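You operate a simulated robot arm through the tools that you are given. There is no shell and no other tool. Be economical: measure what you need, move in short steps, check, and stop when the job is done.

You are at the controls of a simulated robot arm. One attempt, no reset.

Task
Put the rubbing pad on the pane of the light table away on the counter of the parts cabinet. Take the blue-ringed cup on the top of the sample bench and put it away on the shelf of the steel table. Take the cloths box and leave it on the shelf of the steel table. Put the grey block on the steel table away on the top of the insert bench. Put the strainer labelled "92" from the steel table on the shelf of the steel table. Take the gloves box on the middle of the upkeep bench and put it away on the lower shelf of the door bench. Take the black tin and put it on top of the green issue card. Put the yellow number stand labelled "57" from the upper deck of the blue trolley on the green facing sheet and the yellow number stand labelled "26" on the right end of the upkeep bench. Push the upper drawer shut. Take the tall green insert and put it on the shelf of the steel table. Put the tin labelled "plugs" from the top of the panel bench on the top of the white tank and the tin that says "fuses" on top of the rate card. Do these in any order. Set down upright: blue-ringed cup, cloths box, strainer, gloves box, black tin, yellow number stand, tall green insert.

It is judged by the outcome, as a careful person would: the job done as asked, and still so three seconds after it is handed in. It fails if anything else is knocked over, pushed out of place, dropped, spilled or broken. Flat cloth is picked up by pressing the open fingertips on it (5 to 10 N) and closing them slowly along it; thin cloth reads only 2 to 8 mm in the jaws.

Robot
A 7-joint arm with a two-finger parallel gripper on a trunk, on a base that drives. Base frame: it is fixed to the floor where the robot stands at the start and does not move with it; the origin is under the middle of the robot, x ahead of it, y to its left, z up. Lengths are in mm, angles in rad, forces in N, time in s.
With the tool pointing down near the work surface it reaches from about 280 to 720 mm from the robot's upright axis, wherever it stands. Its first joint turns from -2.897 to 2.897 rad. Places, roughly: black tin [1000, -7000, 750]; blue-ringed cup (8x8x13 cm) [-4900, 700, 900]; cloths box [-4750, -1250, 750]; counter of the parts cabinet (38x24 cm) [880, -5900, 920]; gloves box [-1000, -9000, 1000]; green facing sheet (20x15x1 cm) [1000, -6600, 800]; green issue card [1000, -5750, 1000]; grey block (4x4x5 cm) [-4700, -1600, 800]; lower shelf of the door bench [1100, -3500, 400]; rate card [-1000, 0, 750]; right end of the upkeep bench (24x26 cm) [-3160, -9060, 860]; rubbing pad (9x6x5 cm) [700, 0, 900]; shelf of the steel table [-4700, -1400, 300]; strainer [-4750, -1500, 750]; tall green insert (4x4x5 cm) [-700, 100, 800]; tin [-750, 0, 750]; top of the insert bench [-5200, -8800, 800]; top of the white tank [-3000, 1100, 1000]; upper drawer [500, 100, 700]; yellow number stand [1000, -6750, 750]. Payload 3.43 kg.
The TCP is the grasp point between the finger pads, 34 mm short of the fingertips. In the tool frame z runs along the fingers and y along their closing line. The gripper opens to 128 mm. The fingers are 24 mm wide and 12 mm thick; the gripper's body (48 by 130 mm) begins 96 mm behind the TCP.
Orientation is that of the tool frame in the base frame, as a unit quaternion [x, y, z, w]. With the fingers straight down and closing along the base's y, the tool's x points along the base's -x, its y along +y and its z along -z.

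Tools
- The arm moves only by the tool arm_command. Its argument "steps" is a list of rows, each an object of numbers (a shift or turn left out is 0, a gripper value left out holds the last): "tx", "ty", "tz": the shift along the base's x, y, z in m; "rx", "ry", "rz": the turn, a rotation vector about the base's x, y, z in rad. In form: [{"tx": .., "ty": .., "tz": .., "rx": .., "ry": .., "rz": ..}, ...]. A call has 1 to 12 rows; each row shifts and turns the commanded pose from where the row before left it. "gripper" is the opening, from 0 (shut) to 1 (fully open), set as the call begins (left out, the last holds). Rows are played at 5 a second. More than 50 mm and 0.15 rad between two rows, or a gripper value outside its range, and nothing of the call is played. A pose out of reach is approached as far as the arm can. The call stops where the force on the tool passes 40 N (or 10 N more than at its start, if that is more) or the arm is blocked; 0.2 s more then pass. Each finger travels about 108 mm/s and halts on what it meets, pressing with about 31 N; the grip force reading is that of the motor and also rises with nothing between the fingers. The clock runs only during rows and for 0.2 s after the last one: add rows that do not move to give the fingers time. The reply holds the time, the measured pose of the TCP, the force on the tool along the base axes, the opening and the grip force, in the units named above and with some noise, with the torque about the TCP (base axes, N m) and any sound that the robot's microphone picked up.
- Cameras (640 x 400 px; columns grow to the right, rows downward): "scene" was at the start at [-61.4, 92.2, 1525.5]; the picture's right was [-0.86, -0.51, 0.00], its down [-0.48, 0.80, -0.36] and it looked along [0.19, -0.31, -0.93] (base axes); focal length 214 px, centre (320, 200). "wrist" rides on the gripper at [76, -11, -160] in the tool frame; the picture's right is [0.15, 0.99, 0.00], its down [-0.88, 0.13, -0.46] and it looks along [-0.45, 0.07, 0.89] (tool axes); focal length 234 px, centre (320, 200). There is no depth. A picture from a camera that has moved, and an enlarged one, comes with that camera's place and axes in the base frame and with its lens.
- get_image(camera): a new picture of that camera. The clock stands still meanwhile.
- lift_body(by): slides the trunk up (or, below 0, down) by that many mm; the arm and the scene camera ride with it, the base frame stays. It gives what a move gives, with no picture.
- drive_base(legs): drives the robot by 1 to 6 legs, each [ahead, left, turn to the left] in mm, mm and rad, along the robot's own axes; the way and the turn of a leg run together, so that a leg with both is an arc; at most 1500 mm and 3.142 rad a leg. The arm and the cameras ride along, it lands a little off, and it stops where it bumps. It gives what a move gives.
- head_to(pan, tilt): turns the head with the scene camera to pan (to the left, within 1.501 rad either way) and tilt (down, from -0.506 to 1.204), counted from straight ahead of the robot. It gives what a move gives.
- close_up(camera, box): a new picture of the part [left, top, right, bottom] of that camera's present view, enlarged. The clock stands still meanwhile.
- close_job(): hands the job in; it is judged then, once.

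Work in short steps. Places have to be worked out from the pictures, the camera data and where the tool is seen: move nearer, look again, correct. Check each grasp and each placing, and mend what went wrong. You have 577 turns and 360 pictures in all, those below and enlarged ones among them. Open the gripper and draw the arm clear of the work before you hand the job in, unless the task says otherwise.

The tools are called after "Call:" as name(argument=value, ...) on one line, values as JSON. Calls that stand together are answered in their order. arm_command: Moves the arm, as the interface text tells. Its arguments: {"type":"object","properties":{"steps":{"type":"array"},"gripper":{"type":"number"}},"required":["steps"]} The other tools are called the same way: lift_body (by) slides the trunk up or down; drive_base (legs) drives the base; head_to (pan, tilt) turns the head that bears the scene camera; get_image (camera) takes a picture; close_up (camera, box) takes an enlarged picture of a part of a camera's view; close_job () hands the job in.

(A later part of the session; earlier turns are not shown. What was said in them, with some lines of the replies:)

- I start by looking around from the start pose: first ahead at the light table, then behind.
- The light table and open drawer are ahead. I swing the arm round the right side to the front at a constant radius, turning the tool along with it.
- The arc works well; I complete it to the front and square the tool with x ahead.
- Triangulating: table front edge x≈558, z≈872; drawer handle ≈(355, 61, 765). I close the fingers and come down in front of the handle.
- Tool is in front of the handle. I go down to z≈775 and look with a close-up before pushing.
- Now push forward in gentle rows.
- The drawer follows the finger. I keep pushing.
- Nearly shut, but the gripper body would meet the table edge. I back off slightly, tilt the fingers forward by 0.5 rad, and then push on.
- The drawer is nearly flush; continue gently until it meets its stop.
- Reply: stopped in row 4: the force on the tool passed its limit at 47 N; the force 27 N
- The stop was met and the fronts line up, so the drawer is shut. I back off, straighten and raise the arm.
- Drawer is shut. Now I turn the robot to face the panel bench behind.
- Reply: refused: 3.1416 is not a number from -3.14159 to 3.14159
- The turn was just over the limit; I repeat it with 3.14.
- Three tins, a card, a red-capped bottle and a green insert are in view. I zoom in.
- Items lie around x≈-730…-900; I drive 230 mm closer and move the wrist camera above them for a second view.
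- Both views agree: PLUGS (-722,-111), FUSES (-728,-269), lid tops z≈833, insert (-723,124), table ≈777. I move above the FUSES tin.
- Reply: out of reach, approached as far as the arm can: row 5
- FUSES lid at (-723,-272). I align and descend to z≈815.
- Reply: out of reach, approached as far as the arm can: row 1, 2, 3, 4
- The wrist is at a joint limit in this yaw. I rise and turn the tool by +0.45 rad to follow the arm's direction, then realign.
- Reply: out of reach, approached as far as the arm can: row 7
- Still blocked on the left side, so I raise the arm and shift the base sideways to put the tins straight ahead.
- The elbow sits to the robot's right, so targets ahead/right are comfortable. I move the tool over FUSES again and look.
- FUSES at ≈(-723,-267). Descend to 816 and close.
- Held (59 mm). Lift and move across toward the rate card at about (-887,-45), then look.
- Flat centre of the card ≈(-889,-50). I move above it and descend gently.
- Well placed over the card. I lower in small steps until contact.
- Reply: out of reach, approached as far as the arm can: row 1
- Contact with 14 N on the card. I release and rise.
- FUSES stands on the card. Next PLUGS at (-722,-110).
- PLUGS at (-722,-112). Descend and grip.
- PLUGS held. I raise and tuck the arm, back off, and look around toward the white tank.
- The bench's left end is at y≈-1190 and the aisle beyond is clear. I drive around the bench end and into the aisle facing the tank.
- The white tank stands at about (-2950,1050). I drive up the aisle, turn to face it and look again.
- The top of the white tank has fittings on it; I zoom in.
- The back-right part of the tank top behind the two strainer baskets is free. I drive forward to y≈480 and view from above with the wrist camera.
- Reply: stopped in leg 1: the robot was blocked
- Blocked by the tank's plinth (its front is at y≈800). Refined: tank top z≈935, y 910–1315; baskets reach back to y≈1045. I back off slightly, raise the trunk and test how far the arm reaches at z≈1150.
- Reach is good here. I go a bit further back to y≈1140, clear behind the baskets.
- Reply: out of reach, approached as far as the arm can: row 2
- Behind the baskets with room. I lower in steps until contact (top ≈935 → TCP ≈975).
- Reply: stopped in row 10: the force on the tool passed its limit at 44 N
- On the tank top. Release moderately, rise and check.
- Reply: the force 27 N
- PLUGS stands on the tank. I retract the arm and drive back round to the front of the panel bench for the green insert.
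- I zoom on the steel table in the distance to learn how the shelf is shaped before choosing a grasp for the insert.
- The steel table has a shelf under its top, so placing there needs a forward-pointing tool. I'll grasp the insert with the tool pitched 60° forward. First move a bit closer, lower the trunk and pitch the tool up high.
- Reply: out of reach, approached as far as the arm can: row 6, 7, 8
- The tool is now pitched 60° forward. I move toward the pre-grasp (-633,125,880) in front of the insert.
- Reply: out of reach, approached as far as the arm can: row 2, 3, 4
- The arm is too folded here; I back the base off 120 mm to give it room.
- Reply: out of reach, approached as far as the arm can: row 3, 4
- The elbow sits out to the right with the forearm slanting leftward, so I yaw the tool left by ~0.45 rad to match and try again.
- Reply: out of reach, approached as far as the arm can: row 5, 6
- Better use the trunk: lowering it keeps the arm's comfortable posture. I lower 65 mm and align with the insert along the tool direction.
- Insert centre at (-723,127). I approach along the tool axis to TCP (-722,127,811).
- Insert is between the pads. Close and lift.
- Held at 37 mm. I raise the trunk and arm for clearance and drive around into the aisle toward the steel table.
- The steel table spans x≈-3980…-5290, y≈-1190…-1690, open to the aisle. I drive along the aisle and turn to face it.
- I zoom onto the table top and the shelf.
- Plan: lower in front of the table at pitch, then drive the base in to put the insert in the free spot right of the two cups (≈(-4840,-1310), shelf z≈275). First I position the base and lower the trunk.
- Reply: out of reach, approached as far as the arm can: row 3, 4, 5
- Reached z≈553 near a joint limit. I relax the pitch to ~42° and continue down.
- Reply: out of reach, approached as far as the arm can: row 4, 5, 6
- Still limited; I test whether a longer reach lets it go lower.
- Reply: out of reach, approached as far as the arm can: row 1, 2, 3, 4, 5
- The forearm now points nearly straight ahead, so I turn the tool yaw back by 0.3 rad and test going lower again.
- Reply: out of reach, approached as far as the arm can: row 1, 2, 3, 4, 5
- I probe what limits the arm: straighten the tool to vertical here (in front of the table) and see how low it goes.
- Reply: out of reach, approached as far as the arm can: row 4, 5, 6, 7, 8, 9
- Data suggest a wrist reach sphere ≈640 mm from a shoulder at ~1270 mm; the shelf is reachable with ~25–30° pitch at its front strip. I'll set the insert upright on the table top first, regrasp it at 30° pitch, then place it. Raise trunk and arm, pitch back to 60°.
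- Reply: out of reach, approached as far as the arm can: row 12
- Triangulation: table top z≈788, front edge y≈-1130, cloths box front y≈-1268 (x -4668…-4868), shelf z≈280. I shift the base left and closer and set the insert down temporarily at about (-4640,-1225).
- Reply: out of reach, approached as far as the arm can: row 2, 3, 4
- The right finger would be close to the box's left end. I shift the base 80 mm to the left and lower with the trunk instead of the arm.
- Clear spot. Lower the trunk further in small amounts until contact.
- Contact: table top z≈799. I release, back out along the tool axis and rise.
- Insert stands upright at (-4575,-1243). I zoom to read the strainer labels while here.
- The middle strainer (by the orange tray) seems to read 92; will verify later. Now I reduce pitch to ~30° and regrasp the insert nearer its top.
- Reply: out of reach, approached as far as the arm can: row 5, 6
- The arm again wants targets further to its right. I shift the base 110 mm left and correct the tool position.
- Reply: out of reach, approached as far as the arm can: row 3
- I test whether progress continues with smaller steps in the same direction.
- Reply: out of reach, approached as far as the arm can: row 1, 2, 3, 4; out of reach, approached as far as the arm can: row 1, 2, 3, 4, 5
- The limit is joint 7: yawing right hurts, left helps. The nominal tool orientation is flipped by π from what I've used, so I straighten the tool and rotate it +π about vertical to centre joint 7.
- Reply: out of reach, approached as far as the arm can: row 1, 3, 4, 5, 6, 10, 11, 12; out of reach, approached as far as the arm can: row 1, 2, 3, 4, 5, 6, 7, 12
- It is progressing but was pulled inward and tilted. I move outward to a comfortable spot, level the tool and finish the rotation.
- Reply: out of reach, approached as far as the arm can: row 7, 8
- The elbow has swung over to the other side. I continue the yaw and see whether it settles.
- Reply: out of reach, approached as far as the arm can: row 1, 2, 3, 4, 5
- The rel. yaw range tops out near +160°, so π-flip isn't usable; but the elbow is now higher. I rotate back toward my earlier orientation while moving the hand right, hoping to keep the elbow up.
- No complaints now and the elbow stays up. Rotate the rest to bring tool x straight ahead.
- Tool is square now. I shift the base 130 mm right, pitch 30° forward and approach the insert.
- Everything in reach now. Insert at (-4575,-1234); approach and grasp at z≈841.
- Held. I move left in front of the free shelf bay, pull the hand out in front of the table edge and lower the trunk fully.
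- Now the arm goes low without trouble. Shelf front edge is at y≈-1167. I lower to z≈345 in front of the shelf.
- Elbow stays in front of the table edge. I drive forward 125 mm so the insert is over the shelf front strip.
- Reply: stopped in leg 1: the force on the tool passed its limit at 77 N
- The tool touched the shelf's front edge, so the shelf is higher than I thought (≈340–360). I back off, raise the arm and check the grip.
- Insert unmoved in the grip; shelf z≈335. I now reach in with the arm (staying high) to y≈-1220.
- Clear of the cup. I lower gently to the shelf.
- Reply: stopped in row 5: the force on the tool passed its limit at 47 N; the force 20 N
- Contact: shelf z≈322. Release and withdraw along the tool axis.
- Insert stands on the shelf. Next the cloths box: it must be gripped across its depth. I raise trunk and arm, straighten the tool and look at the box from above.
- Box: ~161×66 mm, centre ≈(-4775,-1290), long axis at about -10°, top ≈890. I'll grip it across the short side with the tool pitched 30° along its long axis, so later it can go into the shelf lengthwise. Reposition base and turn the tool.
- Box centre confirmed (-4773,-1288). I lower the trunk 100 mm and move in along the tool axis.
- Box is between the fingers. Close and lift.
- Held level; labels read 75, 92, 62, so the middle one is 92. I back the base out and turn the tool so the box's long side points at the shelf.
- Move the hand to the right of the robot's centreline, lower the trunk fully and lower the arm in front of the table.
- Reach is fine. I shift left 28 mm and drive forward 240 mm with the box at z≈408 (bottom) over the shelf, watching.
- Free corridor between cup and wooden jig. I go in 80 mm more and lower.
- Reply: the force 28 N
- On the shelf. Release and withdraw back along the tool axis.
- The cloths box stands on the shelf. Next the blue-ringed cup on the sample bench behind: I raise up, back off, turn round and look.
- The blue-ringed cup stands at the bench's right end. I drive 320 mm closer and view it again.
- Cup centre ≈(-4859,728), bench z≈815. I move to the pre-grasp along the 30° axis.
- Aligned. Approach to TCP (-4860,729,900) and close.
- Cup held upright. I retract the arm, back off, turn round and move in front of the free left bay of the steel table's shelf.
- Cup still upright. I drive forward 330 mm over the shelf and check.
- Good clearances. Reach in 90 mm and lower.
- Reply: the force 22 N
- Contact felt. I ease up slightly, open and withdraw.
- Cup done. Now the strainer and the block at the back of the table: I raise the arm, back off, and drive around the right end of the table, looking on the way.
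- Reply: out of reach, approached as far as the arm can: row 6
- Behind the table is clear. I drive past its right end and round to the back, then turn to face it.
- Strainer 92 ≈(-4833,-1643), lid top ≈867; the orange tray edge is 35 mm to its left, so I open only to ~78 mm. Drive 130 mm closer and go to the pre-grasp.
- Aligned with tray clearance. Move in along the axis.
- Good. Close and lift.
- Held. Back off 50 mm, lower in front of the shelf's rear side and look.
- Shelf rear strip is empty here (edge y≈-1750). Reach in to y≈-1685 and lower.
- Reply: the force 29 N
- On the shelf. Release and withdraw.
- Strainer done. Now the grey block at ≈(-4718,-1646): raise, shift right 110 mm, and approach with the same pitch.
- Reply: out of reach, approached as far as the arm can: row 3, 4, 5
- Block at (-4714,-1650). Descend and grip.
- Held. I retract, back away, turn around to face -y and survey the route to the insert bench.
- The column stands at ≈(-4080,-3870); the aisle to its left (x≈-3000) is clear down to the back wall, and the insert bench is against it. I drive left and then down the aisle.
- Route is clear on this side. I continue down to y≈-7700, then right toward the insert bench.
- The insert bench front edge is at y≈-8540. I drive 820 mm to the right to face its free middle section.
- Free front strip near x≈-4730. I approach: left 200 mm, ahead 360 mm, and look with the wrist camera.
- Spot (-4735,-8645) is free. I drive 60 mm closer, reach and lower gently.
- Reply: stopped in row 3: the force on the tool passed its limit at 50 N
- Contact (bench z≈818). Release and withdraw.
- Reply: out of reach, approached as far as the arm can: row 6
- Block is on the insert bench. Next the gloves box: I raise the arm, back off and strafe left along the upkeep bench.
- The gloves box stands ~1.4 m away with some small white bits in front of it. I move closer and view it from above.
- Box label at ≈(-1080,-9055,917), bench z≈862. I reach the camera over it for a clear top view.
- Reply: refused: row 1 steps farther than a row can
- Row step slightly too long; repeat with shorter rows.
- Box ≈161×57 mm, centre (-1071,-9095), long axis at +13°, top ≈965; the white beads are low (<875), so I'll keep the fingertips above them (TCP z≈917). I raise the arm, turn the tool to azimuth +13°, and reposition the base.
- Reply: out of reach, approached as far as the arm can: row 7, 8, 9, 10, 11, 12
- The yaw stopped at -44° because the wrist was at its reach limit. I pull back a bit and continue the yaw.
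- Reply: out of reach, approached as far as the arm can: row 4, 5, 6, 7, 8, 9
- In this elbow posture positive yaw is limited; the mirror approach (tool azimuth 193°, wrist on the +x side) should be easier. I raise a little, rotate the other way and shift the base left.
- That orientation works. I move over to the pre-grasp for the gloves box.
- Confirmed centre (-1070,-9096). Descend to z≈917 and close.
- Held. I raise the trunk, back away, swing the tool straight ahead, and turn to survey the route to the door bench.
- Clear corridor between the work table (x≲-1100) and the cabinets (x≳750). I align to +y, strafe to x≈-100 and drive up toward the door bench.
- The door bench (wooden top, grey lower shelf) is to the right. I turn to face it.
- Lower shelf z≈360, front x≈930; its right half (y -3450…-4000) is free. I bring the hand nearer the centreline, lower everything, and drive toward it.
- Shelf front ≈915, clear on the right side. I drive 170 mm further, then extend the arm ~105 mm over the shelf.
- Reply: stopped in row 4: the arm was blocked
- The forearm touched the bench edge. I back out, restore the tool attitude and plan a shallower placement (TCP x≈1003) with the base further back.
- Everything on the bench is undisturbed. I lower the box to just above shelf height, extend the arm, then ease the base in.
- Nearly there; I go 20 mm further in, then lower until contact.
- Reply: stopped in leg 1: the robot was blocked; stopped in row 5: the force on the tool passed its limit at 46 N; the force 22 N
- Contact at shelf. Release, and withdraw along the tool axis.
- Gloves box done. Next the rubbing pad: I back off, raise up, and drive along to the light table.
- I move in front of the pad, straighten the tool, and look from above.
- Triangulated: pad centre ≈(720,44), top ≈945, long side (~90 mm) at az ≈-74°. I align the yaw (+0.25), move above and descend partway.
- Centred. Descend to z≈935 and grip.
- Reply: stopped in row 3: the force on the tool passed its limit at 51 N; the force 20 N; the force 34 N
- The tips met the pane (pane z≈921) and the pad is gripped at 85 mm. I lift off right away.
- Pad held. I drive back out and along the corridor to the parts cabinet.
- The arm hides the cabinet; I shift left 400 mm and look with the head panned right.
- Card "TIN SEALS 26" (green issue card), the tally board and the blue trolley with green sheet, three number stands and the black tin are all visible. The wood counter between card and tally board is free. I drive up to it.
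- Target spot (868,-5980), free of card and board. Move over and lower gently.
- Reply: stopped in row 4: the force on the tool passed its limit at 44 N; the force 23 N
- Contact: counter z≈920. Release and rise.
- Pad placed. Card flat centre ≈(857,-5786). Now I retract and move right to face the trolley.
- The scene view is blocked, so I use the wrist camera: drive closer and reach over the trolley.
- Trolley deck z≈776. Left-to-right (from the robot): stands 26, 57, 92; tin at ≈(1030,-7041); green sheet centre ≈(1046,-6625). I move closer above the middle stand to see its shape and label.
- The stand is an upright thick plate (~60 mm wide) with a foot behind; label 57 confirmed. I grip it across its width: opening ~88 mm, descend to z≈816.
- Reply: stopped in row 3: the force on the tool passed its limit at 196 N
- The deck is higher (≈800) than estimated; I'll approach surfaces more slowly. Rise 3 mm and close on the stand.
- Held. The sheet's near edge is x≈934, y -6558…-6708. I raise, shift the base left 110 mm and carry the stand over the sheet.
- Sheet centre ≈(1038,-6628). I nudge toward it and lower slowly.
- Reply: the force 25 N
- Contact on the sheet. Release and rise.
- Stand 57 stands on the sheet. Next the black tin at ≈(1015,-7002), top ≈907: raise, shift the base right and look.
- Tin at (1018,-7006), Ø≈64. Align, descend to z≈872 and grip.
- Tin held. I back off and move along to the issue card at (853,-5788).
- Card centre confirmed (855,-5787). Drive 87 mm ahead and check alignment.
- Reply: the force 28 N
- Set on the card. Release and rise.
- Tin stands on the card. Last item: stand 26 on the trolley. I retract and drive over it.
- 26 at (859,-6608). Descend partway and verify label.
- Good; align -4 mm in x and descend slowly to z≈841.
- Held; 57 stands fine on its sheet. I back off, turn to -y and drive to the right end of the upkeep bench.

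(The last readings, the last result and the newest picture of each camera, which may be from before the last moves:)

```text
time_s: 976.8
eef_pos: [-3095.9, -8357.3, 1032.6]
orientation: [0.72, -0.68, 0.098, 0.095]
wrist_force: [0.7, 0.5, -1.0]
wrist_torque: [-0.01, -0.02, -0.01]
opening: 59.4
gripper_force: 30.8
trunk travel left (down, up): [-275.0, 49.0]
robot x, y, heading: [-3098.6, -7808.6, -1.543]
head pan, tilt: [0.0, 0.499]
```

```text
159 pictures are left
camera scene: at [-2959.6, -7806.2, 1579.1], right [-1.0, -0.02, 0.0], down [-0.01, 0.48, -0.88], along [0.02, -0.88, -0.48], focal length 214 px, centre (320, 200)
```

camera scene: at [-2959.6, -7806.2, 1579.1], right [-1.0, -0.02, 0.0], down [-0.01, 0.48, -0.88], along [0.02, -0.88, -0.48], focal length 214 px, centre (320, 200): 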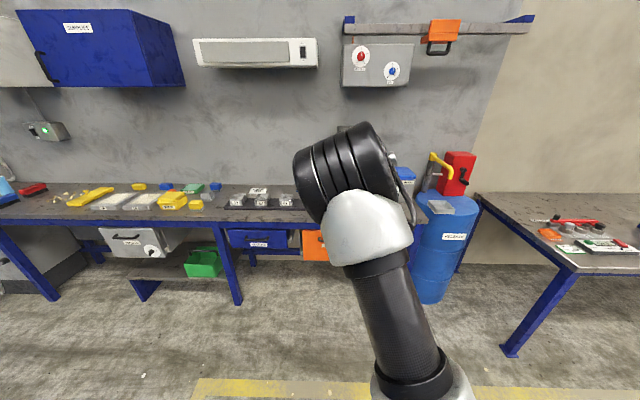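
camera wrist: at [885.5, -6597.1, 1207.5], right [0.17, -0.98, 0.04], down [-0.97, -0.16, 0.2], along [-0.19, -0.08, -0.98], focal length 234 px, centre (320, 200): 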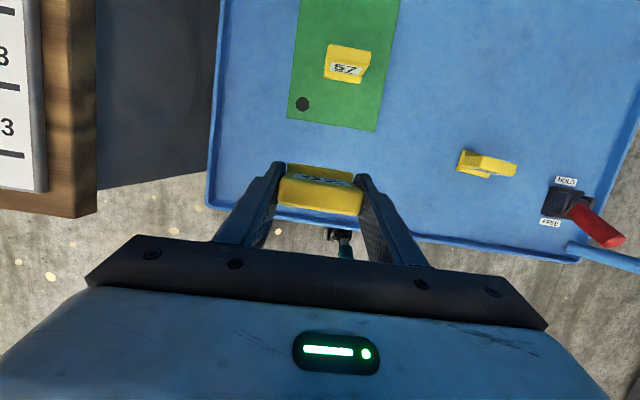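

Call:
drive_base(legs=[[520, -40, -0.025]])

Call:
get_image(camera="wrist")

```text
time_s: 979.8
eef_pos: [-3142.0, -8876.0, 1032.7]
orientation: [0.712, -0.689, 0.096, 0.097]
wrist_force: [0.1, -0.9, -2.0]
wrist_torque: [-0.01, 0.03, 0.01]
opening: 59.5
gripper_force: 31.3
trunk travel left (down, up): [-275.0, 49.0]
robot x, y, heading: [-3131.0, -8329.9, -1.57]
head pan, tilt: [0.0, 0.499]
```

```text
158 pictures are left
camera wrist: at [-3129.4, -8905.8, 1206.9], right [-0.98, -0.17, 0.04], down [-0.16, 0.97, 0.2], along [-0.08, 0.19, -0.98], focal length 234 px, centre (320, 200)
```

wrist: 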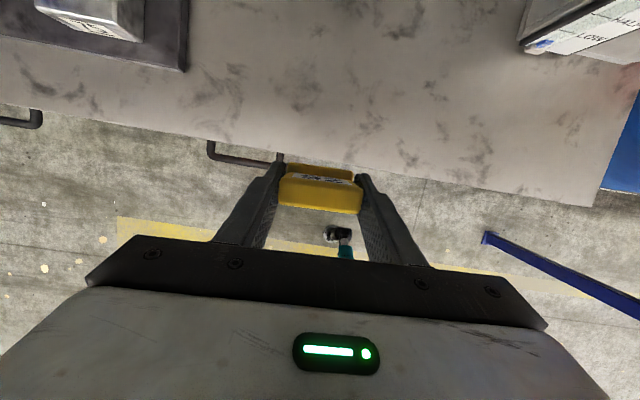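

Free area confirmed; target (-3160,-9045). Drive 115 mm in, reach and lower slowly.

Call:
drive_base(legs=[[115, 0, 0]])

Call:
arm_command(steps=[{"tx": -0.018, "ty": -0.03}, {"ty": -0.022}, {"tz": -0.045}, {"tz": -0.035}, {"tz": -0.015}, {}])

Call:
get_image(camera="wrist")

```text
time_s: 981.0
eef_pos: [-3142.5, -8990.3, 1031.9]
orientation: [0.712, -0.688, 0.097, 0.097]
wrist_force: [0.1, 0.0, -0.3]
wrist_torque: [-0.01, -0.01, -0.04]
opening: 58.9
gripper_force: 31.1
trunk travel left (down, up): [-275.0, 49.0]
robot x, y, heading: [-3131.3, -8437.9, -1.568]
head pan, tilt: [0.0, 0.499]
```

```text
time_s: 982.4
eef_pos: [-3159.4, -9042.3, 939.4]
orientation: [0.713, -0.688, 0.097, 0.095]
wrist_force: [0.8, -0.3, 0.0]
wrist_torque: [0.03, -0.02, -0.03]
opening: 59.4
gripper_force: 31.4
trunk travel left (down, up): [-275.0, 49.0]
robot x, y, heading: [-3135.2, -8441.1, -1.569]
head pan, tilt: [0.0, 0.499]
```

```text
157 pictures are left
camera wrist: at [-3146.6, -9071.4, 1112.6], right [-0.98, -0.17, 0.04], down [-0.16, 0.97, 0.2], along [-0.08, 0.19, -0.98], focal length 234 px, centre (320, 200)
```

wrist: 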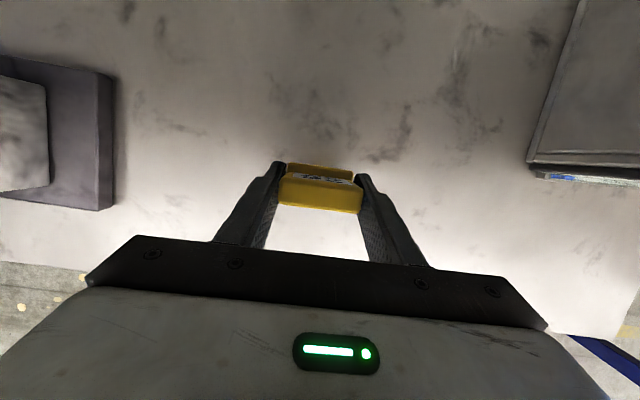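

Call:
arm_command(steps=[{"tz": -0.015}, {"tz": -0.008}, {"tz": -0.004}, {"tz": -0.003}, {"tz": -0.003}, {"tz": -0.003}, {}])

Call:
arm_command(steps=[{"tz": -0.003}, {"tz": -0.002}, {"tz": -0.002}, {"tz": -0.002}, {}])

```text
time_s: 984.0
eef_pos: [-3159.6, -9042.2, 901.9]
orientation: [0.713, -0.688, 0.098, 0.097]
wrist_force: [-0.4, -0.3, 3.7]
wrist_torque: [0.06, -0.17, -0.01]
opening: 59.4
gripper_force: 31.3
trunk travel left (down, up): [-275.0, 49.0]
robot x, y, heading: [-3131.8, -8442.5, -1.566]
head pan, tilt: [0.0, 0.499]
```

```text
time_s: 985.2
eef_pos: [-3161.2, -9041.1, 896.4]
orientation: [0.712, -0.689, 0.099, 0.099]
wrist_force: [0.9, -3.3, 33.1]
wrist_torque: [-0.07, -0.62, -0.02]
opening: 59.3
gripper_force: 31.2
trunk travel left (down, up): [-275.0, 49.0]
robot x, y, heading: [-3136.6, -8441.3, -1.569]
head pan, tilt: [0.0, 0.499]
```

Firm contact. Release and withdraw upward.

Call:
arm_command(steps=[{"tz": 0.004}, {}, {}], gripper=0.65)

Call:
arm_command(steps=[{"tz": 0.02}, {"tz": 0.04}, {"tz": 0.045}, {"tz": 0.045}, {}])

Call:
get_image(camera="wrist")

```text
time_s: 986.0
eef_pos: [-3158.8, -9039.0, 896.0]
orientation: [0.714, -0.687, 0.097, 0.094]
wrist_force: [-6.2, 4.0, 8.9]
wrist_torque: [0.2, -0.21, 0.17]
opening: 79.9
gripper_force: 0.0
trunk travel left (down, up): [-275.0, 49.0]
robot x, y, heading: [-3132.9, -8442.5, -1.566]
head pan, tilt: [0.0, 0.499]
```

```text
time_s: 987.2
eef_pos: [-3159.6, -9042.6, 1046.9]
orientation: [0.712, -0.688, 0.098, 0.097]
wrist_force: [-0.5, 0.4, -0.5]
wrist_torque: [-0.01, -0.02, 0.0]
opening: 83.2
gripper_force: 0.0
trunk travel left (down, up): [-275.0, 49.0]
robot x, y, heading: [-3132.9, -8438.8, -1.566]
head pan, tilt: [0.0, 0.499]
```

```text
156 pictures are left
camera wrist: at [-3147.2, -9071.9, 1221.4], right [-0.98, -0.17, 0.04], down [-0.16, 0.97, 0.2], along [-0.08, 0.19, -0.98], focal length 234 px, centre (320, 200)
```

wrist: 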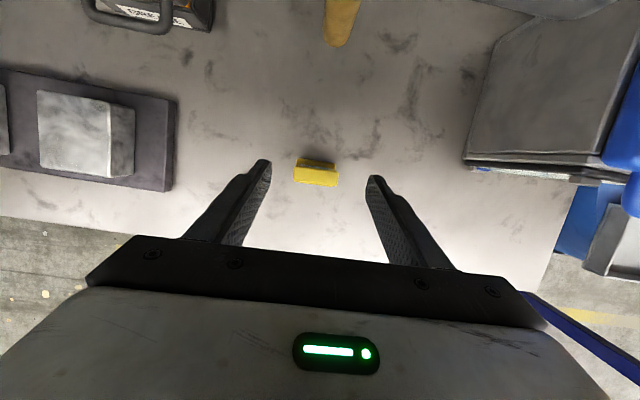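

Stand 26 is in place, upright. I draw the arm clear and back off before handing in.

Call:
arm_command(steps=[{"ty": 0.045, "tz": 0.01}, {"ty": 0.045}, {"ty": 0.04}], gripper=1)

Call:
drive_base(legs=[[-450, 0, 0]])

Call:
get_image(camera="scene")

```text
time_s: 988.0
eef_pos: [-3161.1, -8912.2, 1057.4]
orientation: [0.713, -0.688, 0.097, 0.096]
wrist_force: [0.1, 0.6, 0.1]
wrist_torque: [0.02, -0.01, 0.02]
opening: 127.9
gripper_force: 0.0
trunk travel left (down, up): [-275.0, 49.0]
robot x, y, heading: [-3133.9, -8442.9, -1.568]
head pan, tilt: [0.0, 0.499]
```

```text
time_s: 990.7
eef_pos: [-3160.8, -8461.9, 1058.0]
orientation: [0.712, -0.689, 0.097, 0.098]
wrist_force: [1.3, 0.6, 0.0]
wrist_torque: [-0.01, 0.06, -0.01]
opening: 127.9
gripper_force: 0.1
trunk travel left (down, up): [-275.0, 49.0]
robot x, y, heading: [-3130.7, -7987.8, -1.573]
head pan, tilt: [0.0, 0.499]
```

```text
155 pictures are left
camera scene: at [-2992.8, -7991.1, 1579.2], right [-1.0, 0.0, 0.0], down [0.0, 0.48, -0.88], along [0.0, -0.88, -0.48], focal length 214 px, centre (320, 200)
```

scene: 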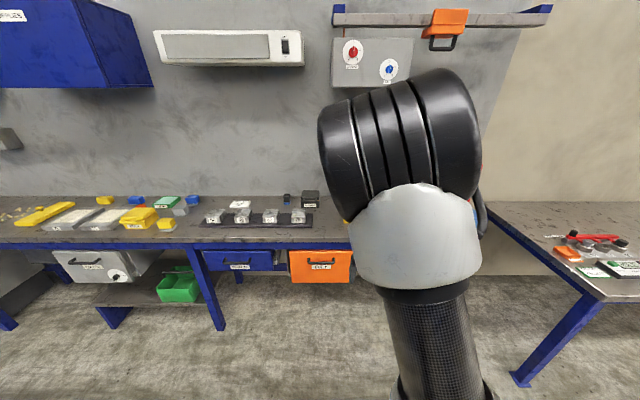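

Everything has been placed and the arm is clear; I hand in the job.

Call:
close_job()

```text
The job is handed in.
```

I put every item where you asked, pushed the upper drawer shut, and handed the job in with the gripper open and the arm clear. I checked each placement by camera right after setting it down, but did not go round for a final look at the earlier spots.

Four contacts during the work were harder than intended, and the pictures taken afterwards showed nothing knocked over:
- **Steel table shelf:** the tool bumped the front edge at about 77 N while I was placing the tall green insert.
- **Light table pane:** the fingertips pressed on it at about 51 N when I picked up the rubbing pad.
- **Door bench:** the forearm touched the bench edge while I was reaching in with the gloves box.
- **Blue trolley deck:** the fingertips struck it at about 196 N when I was picking up number stand 57.
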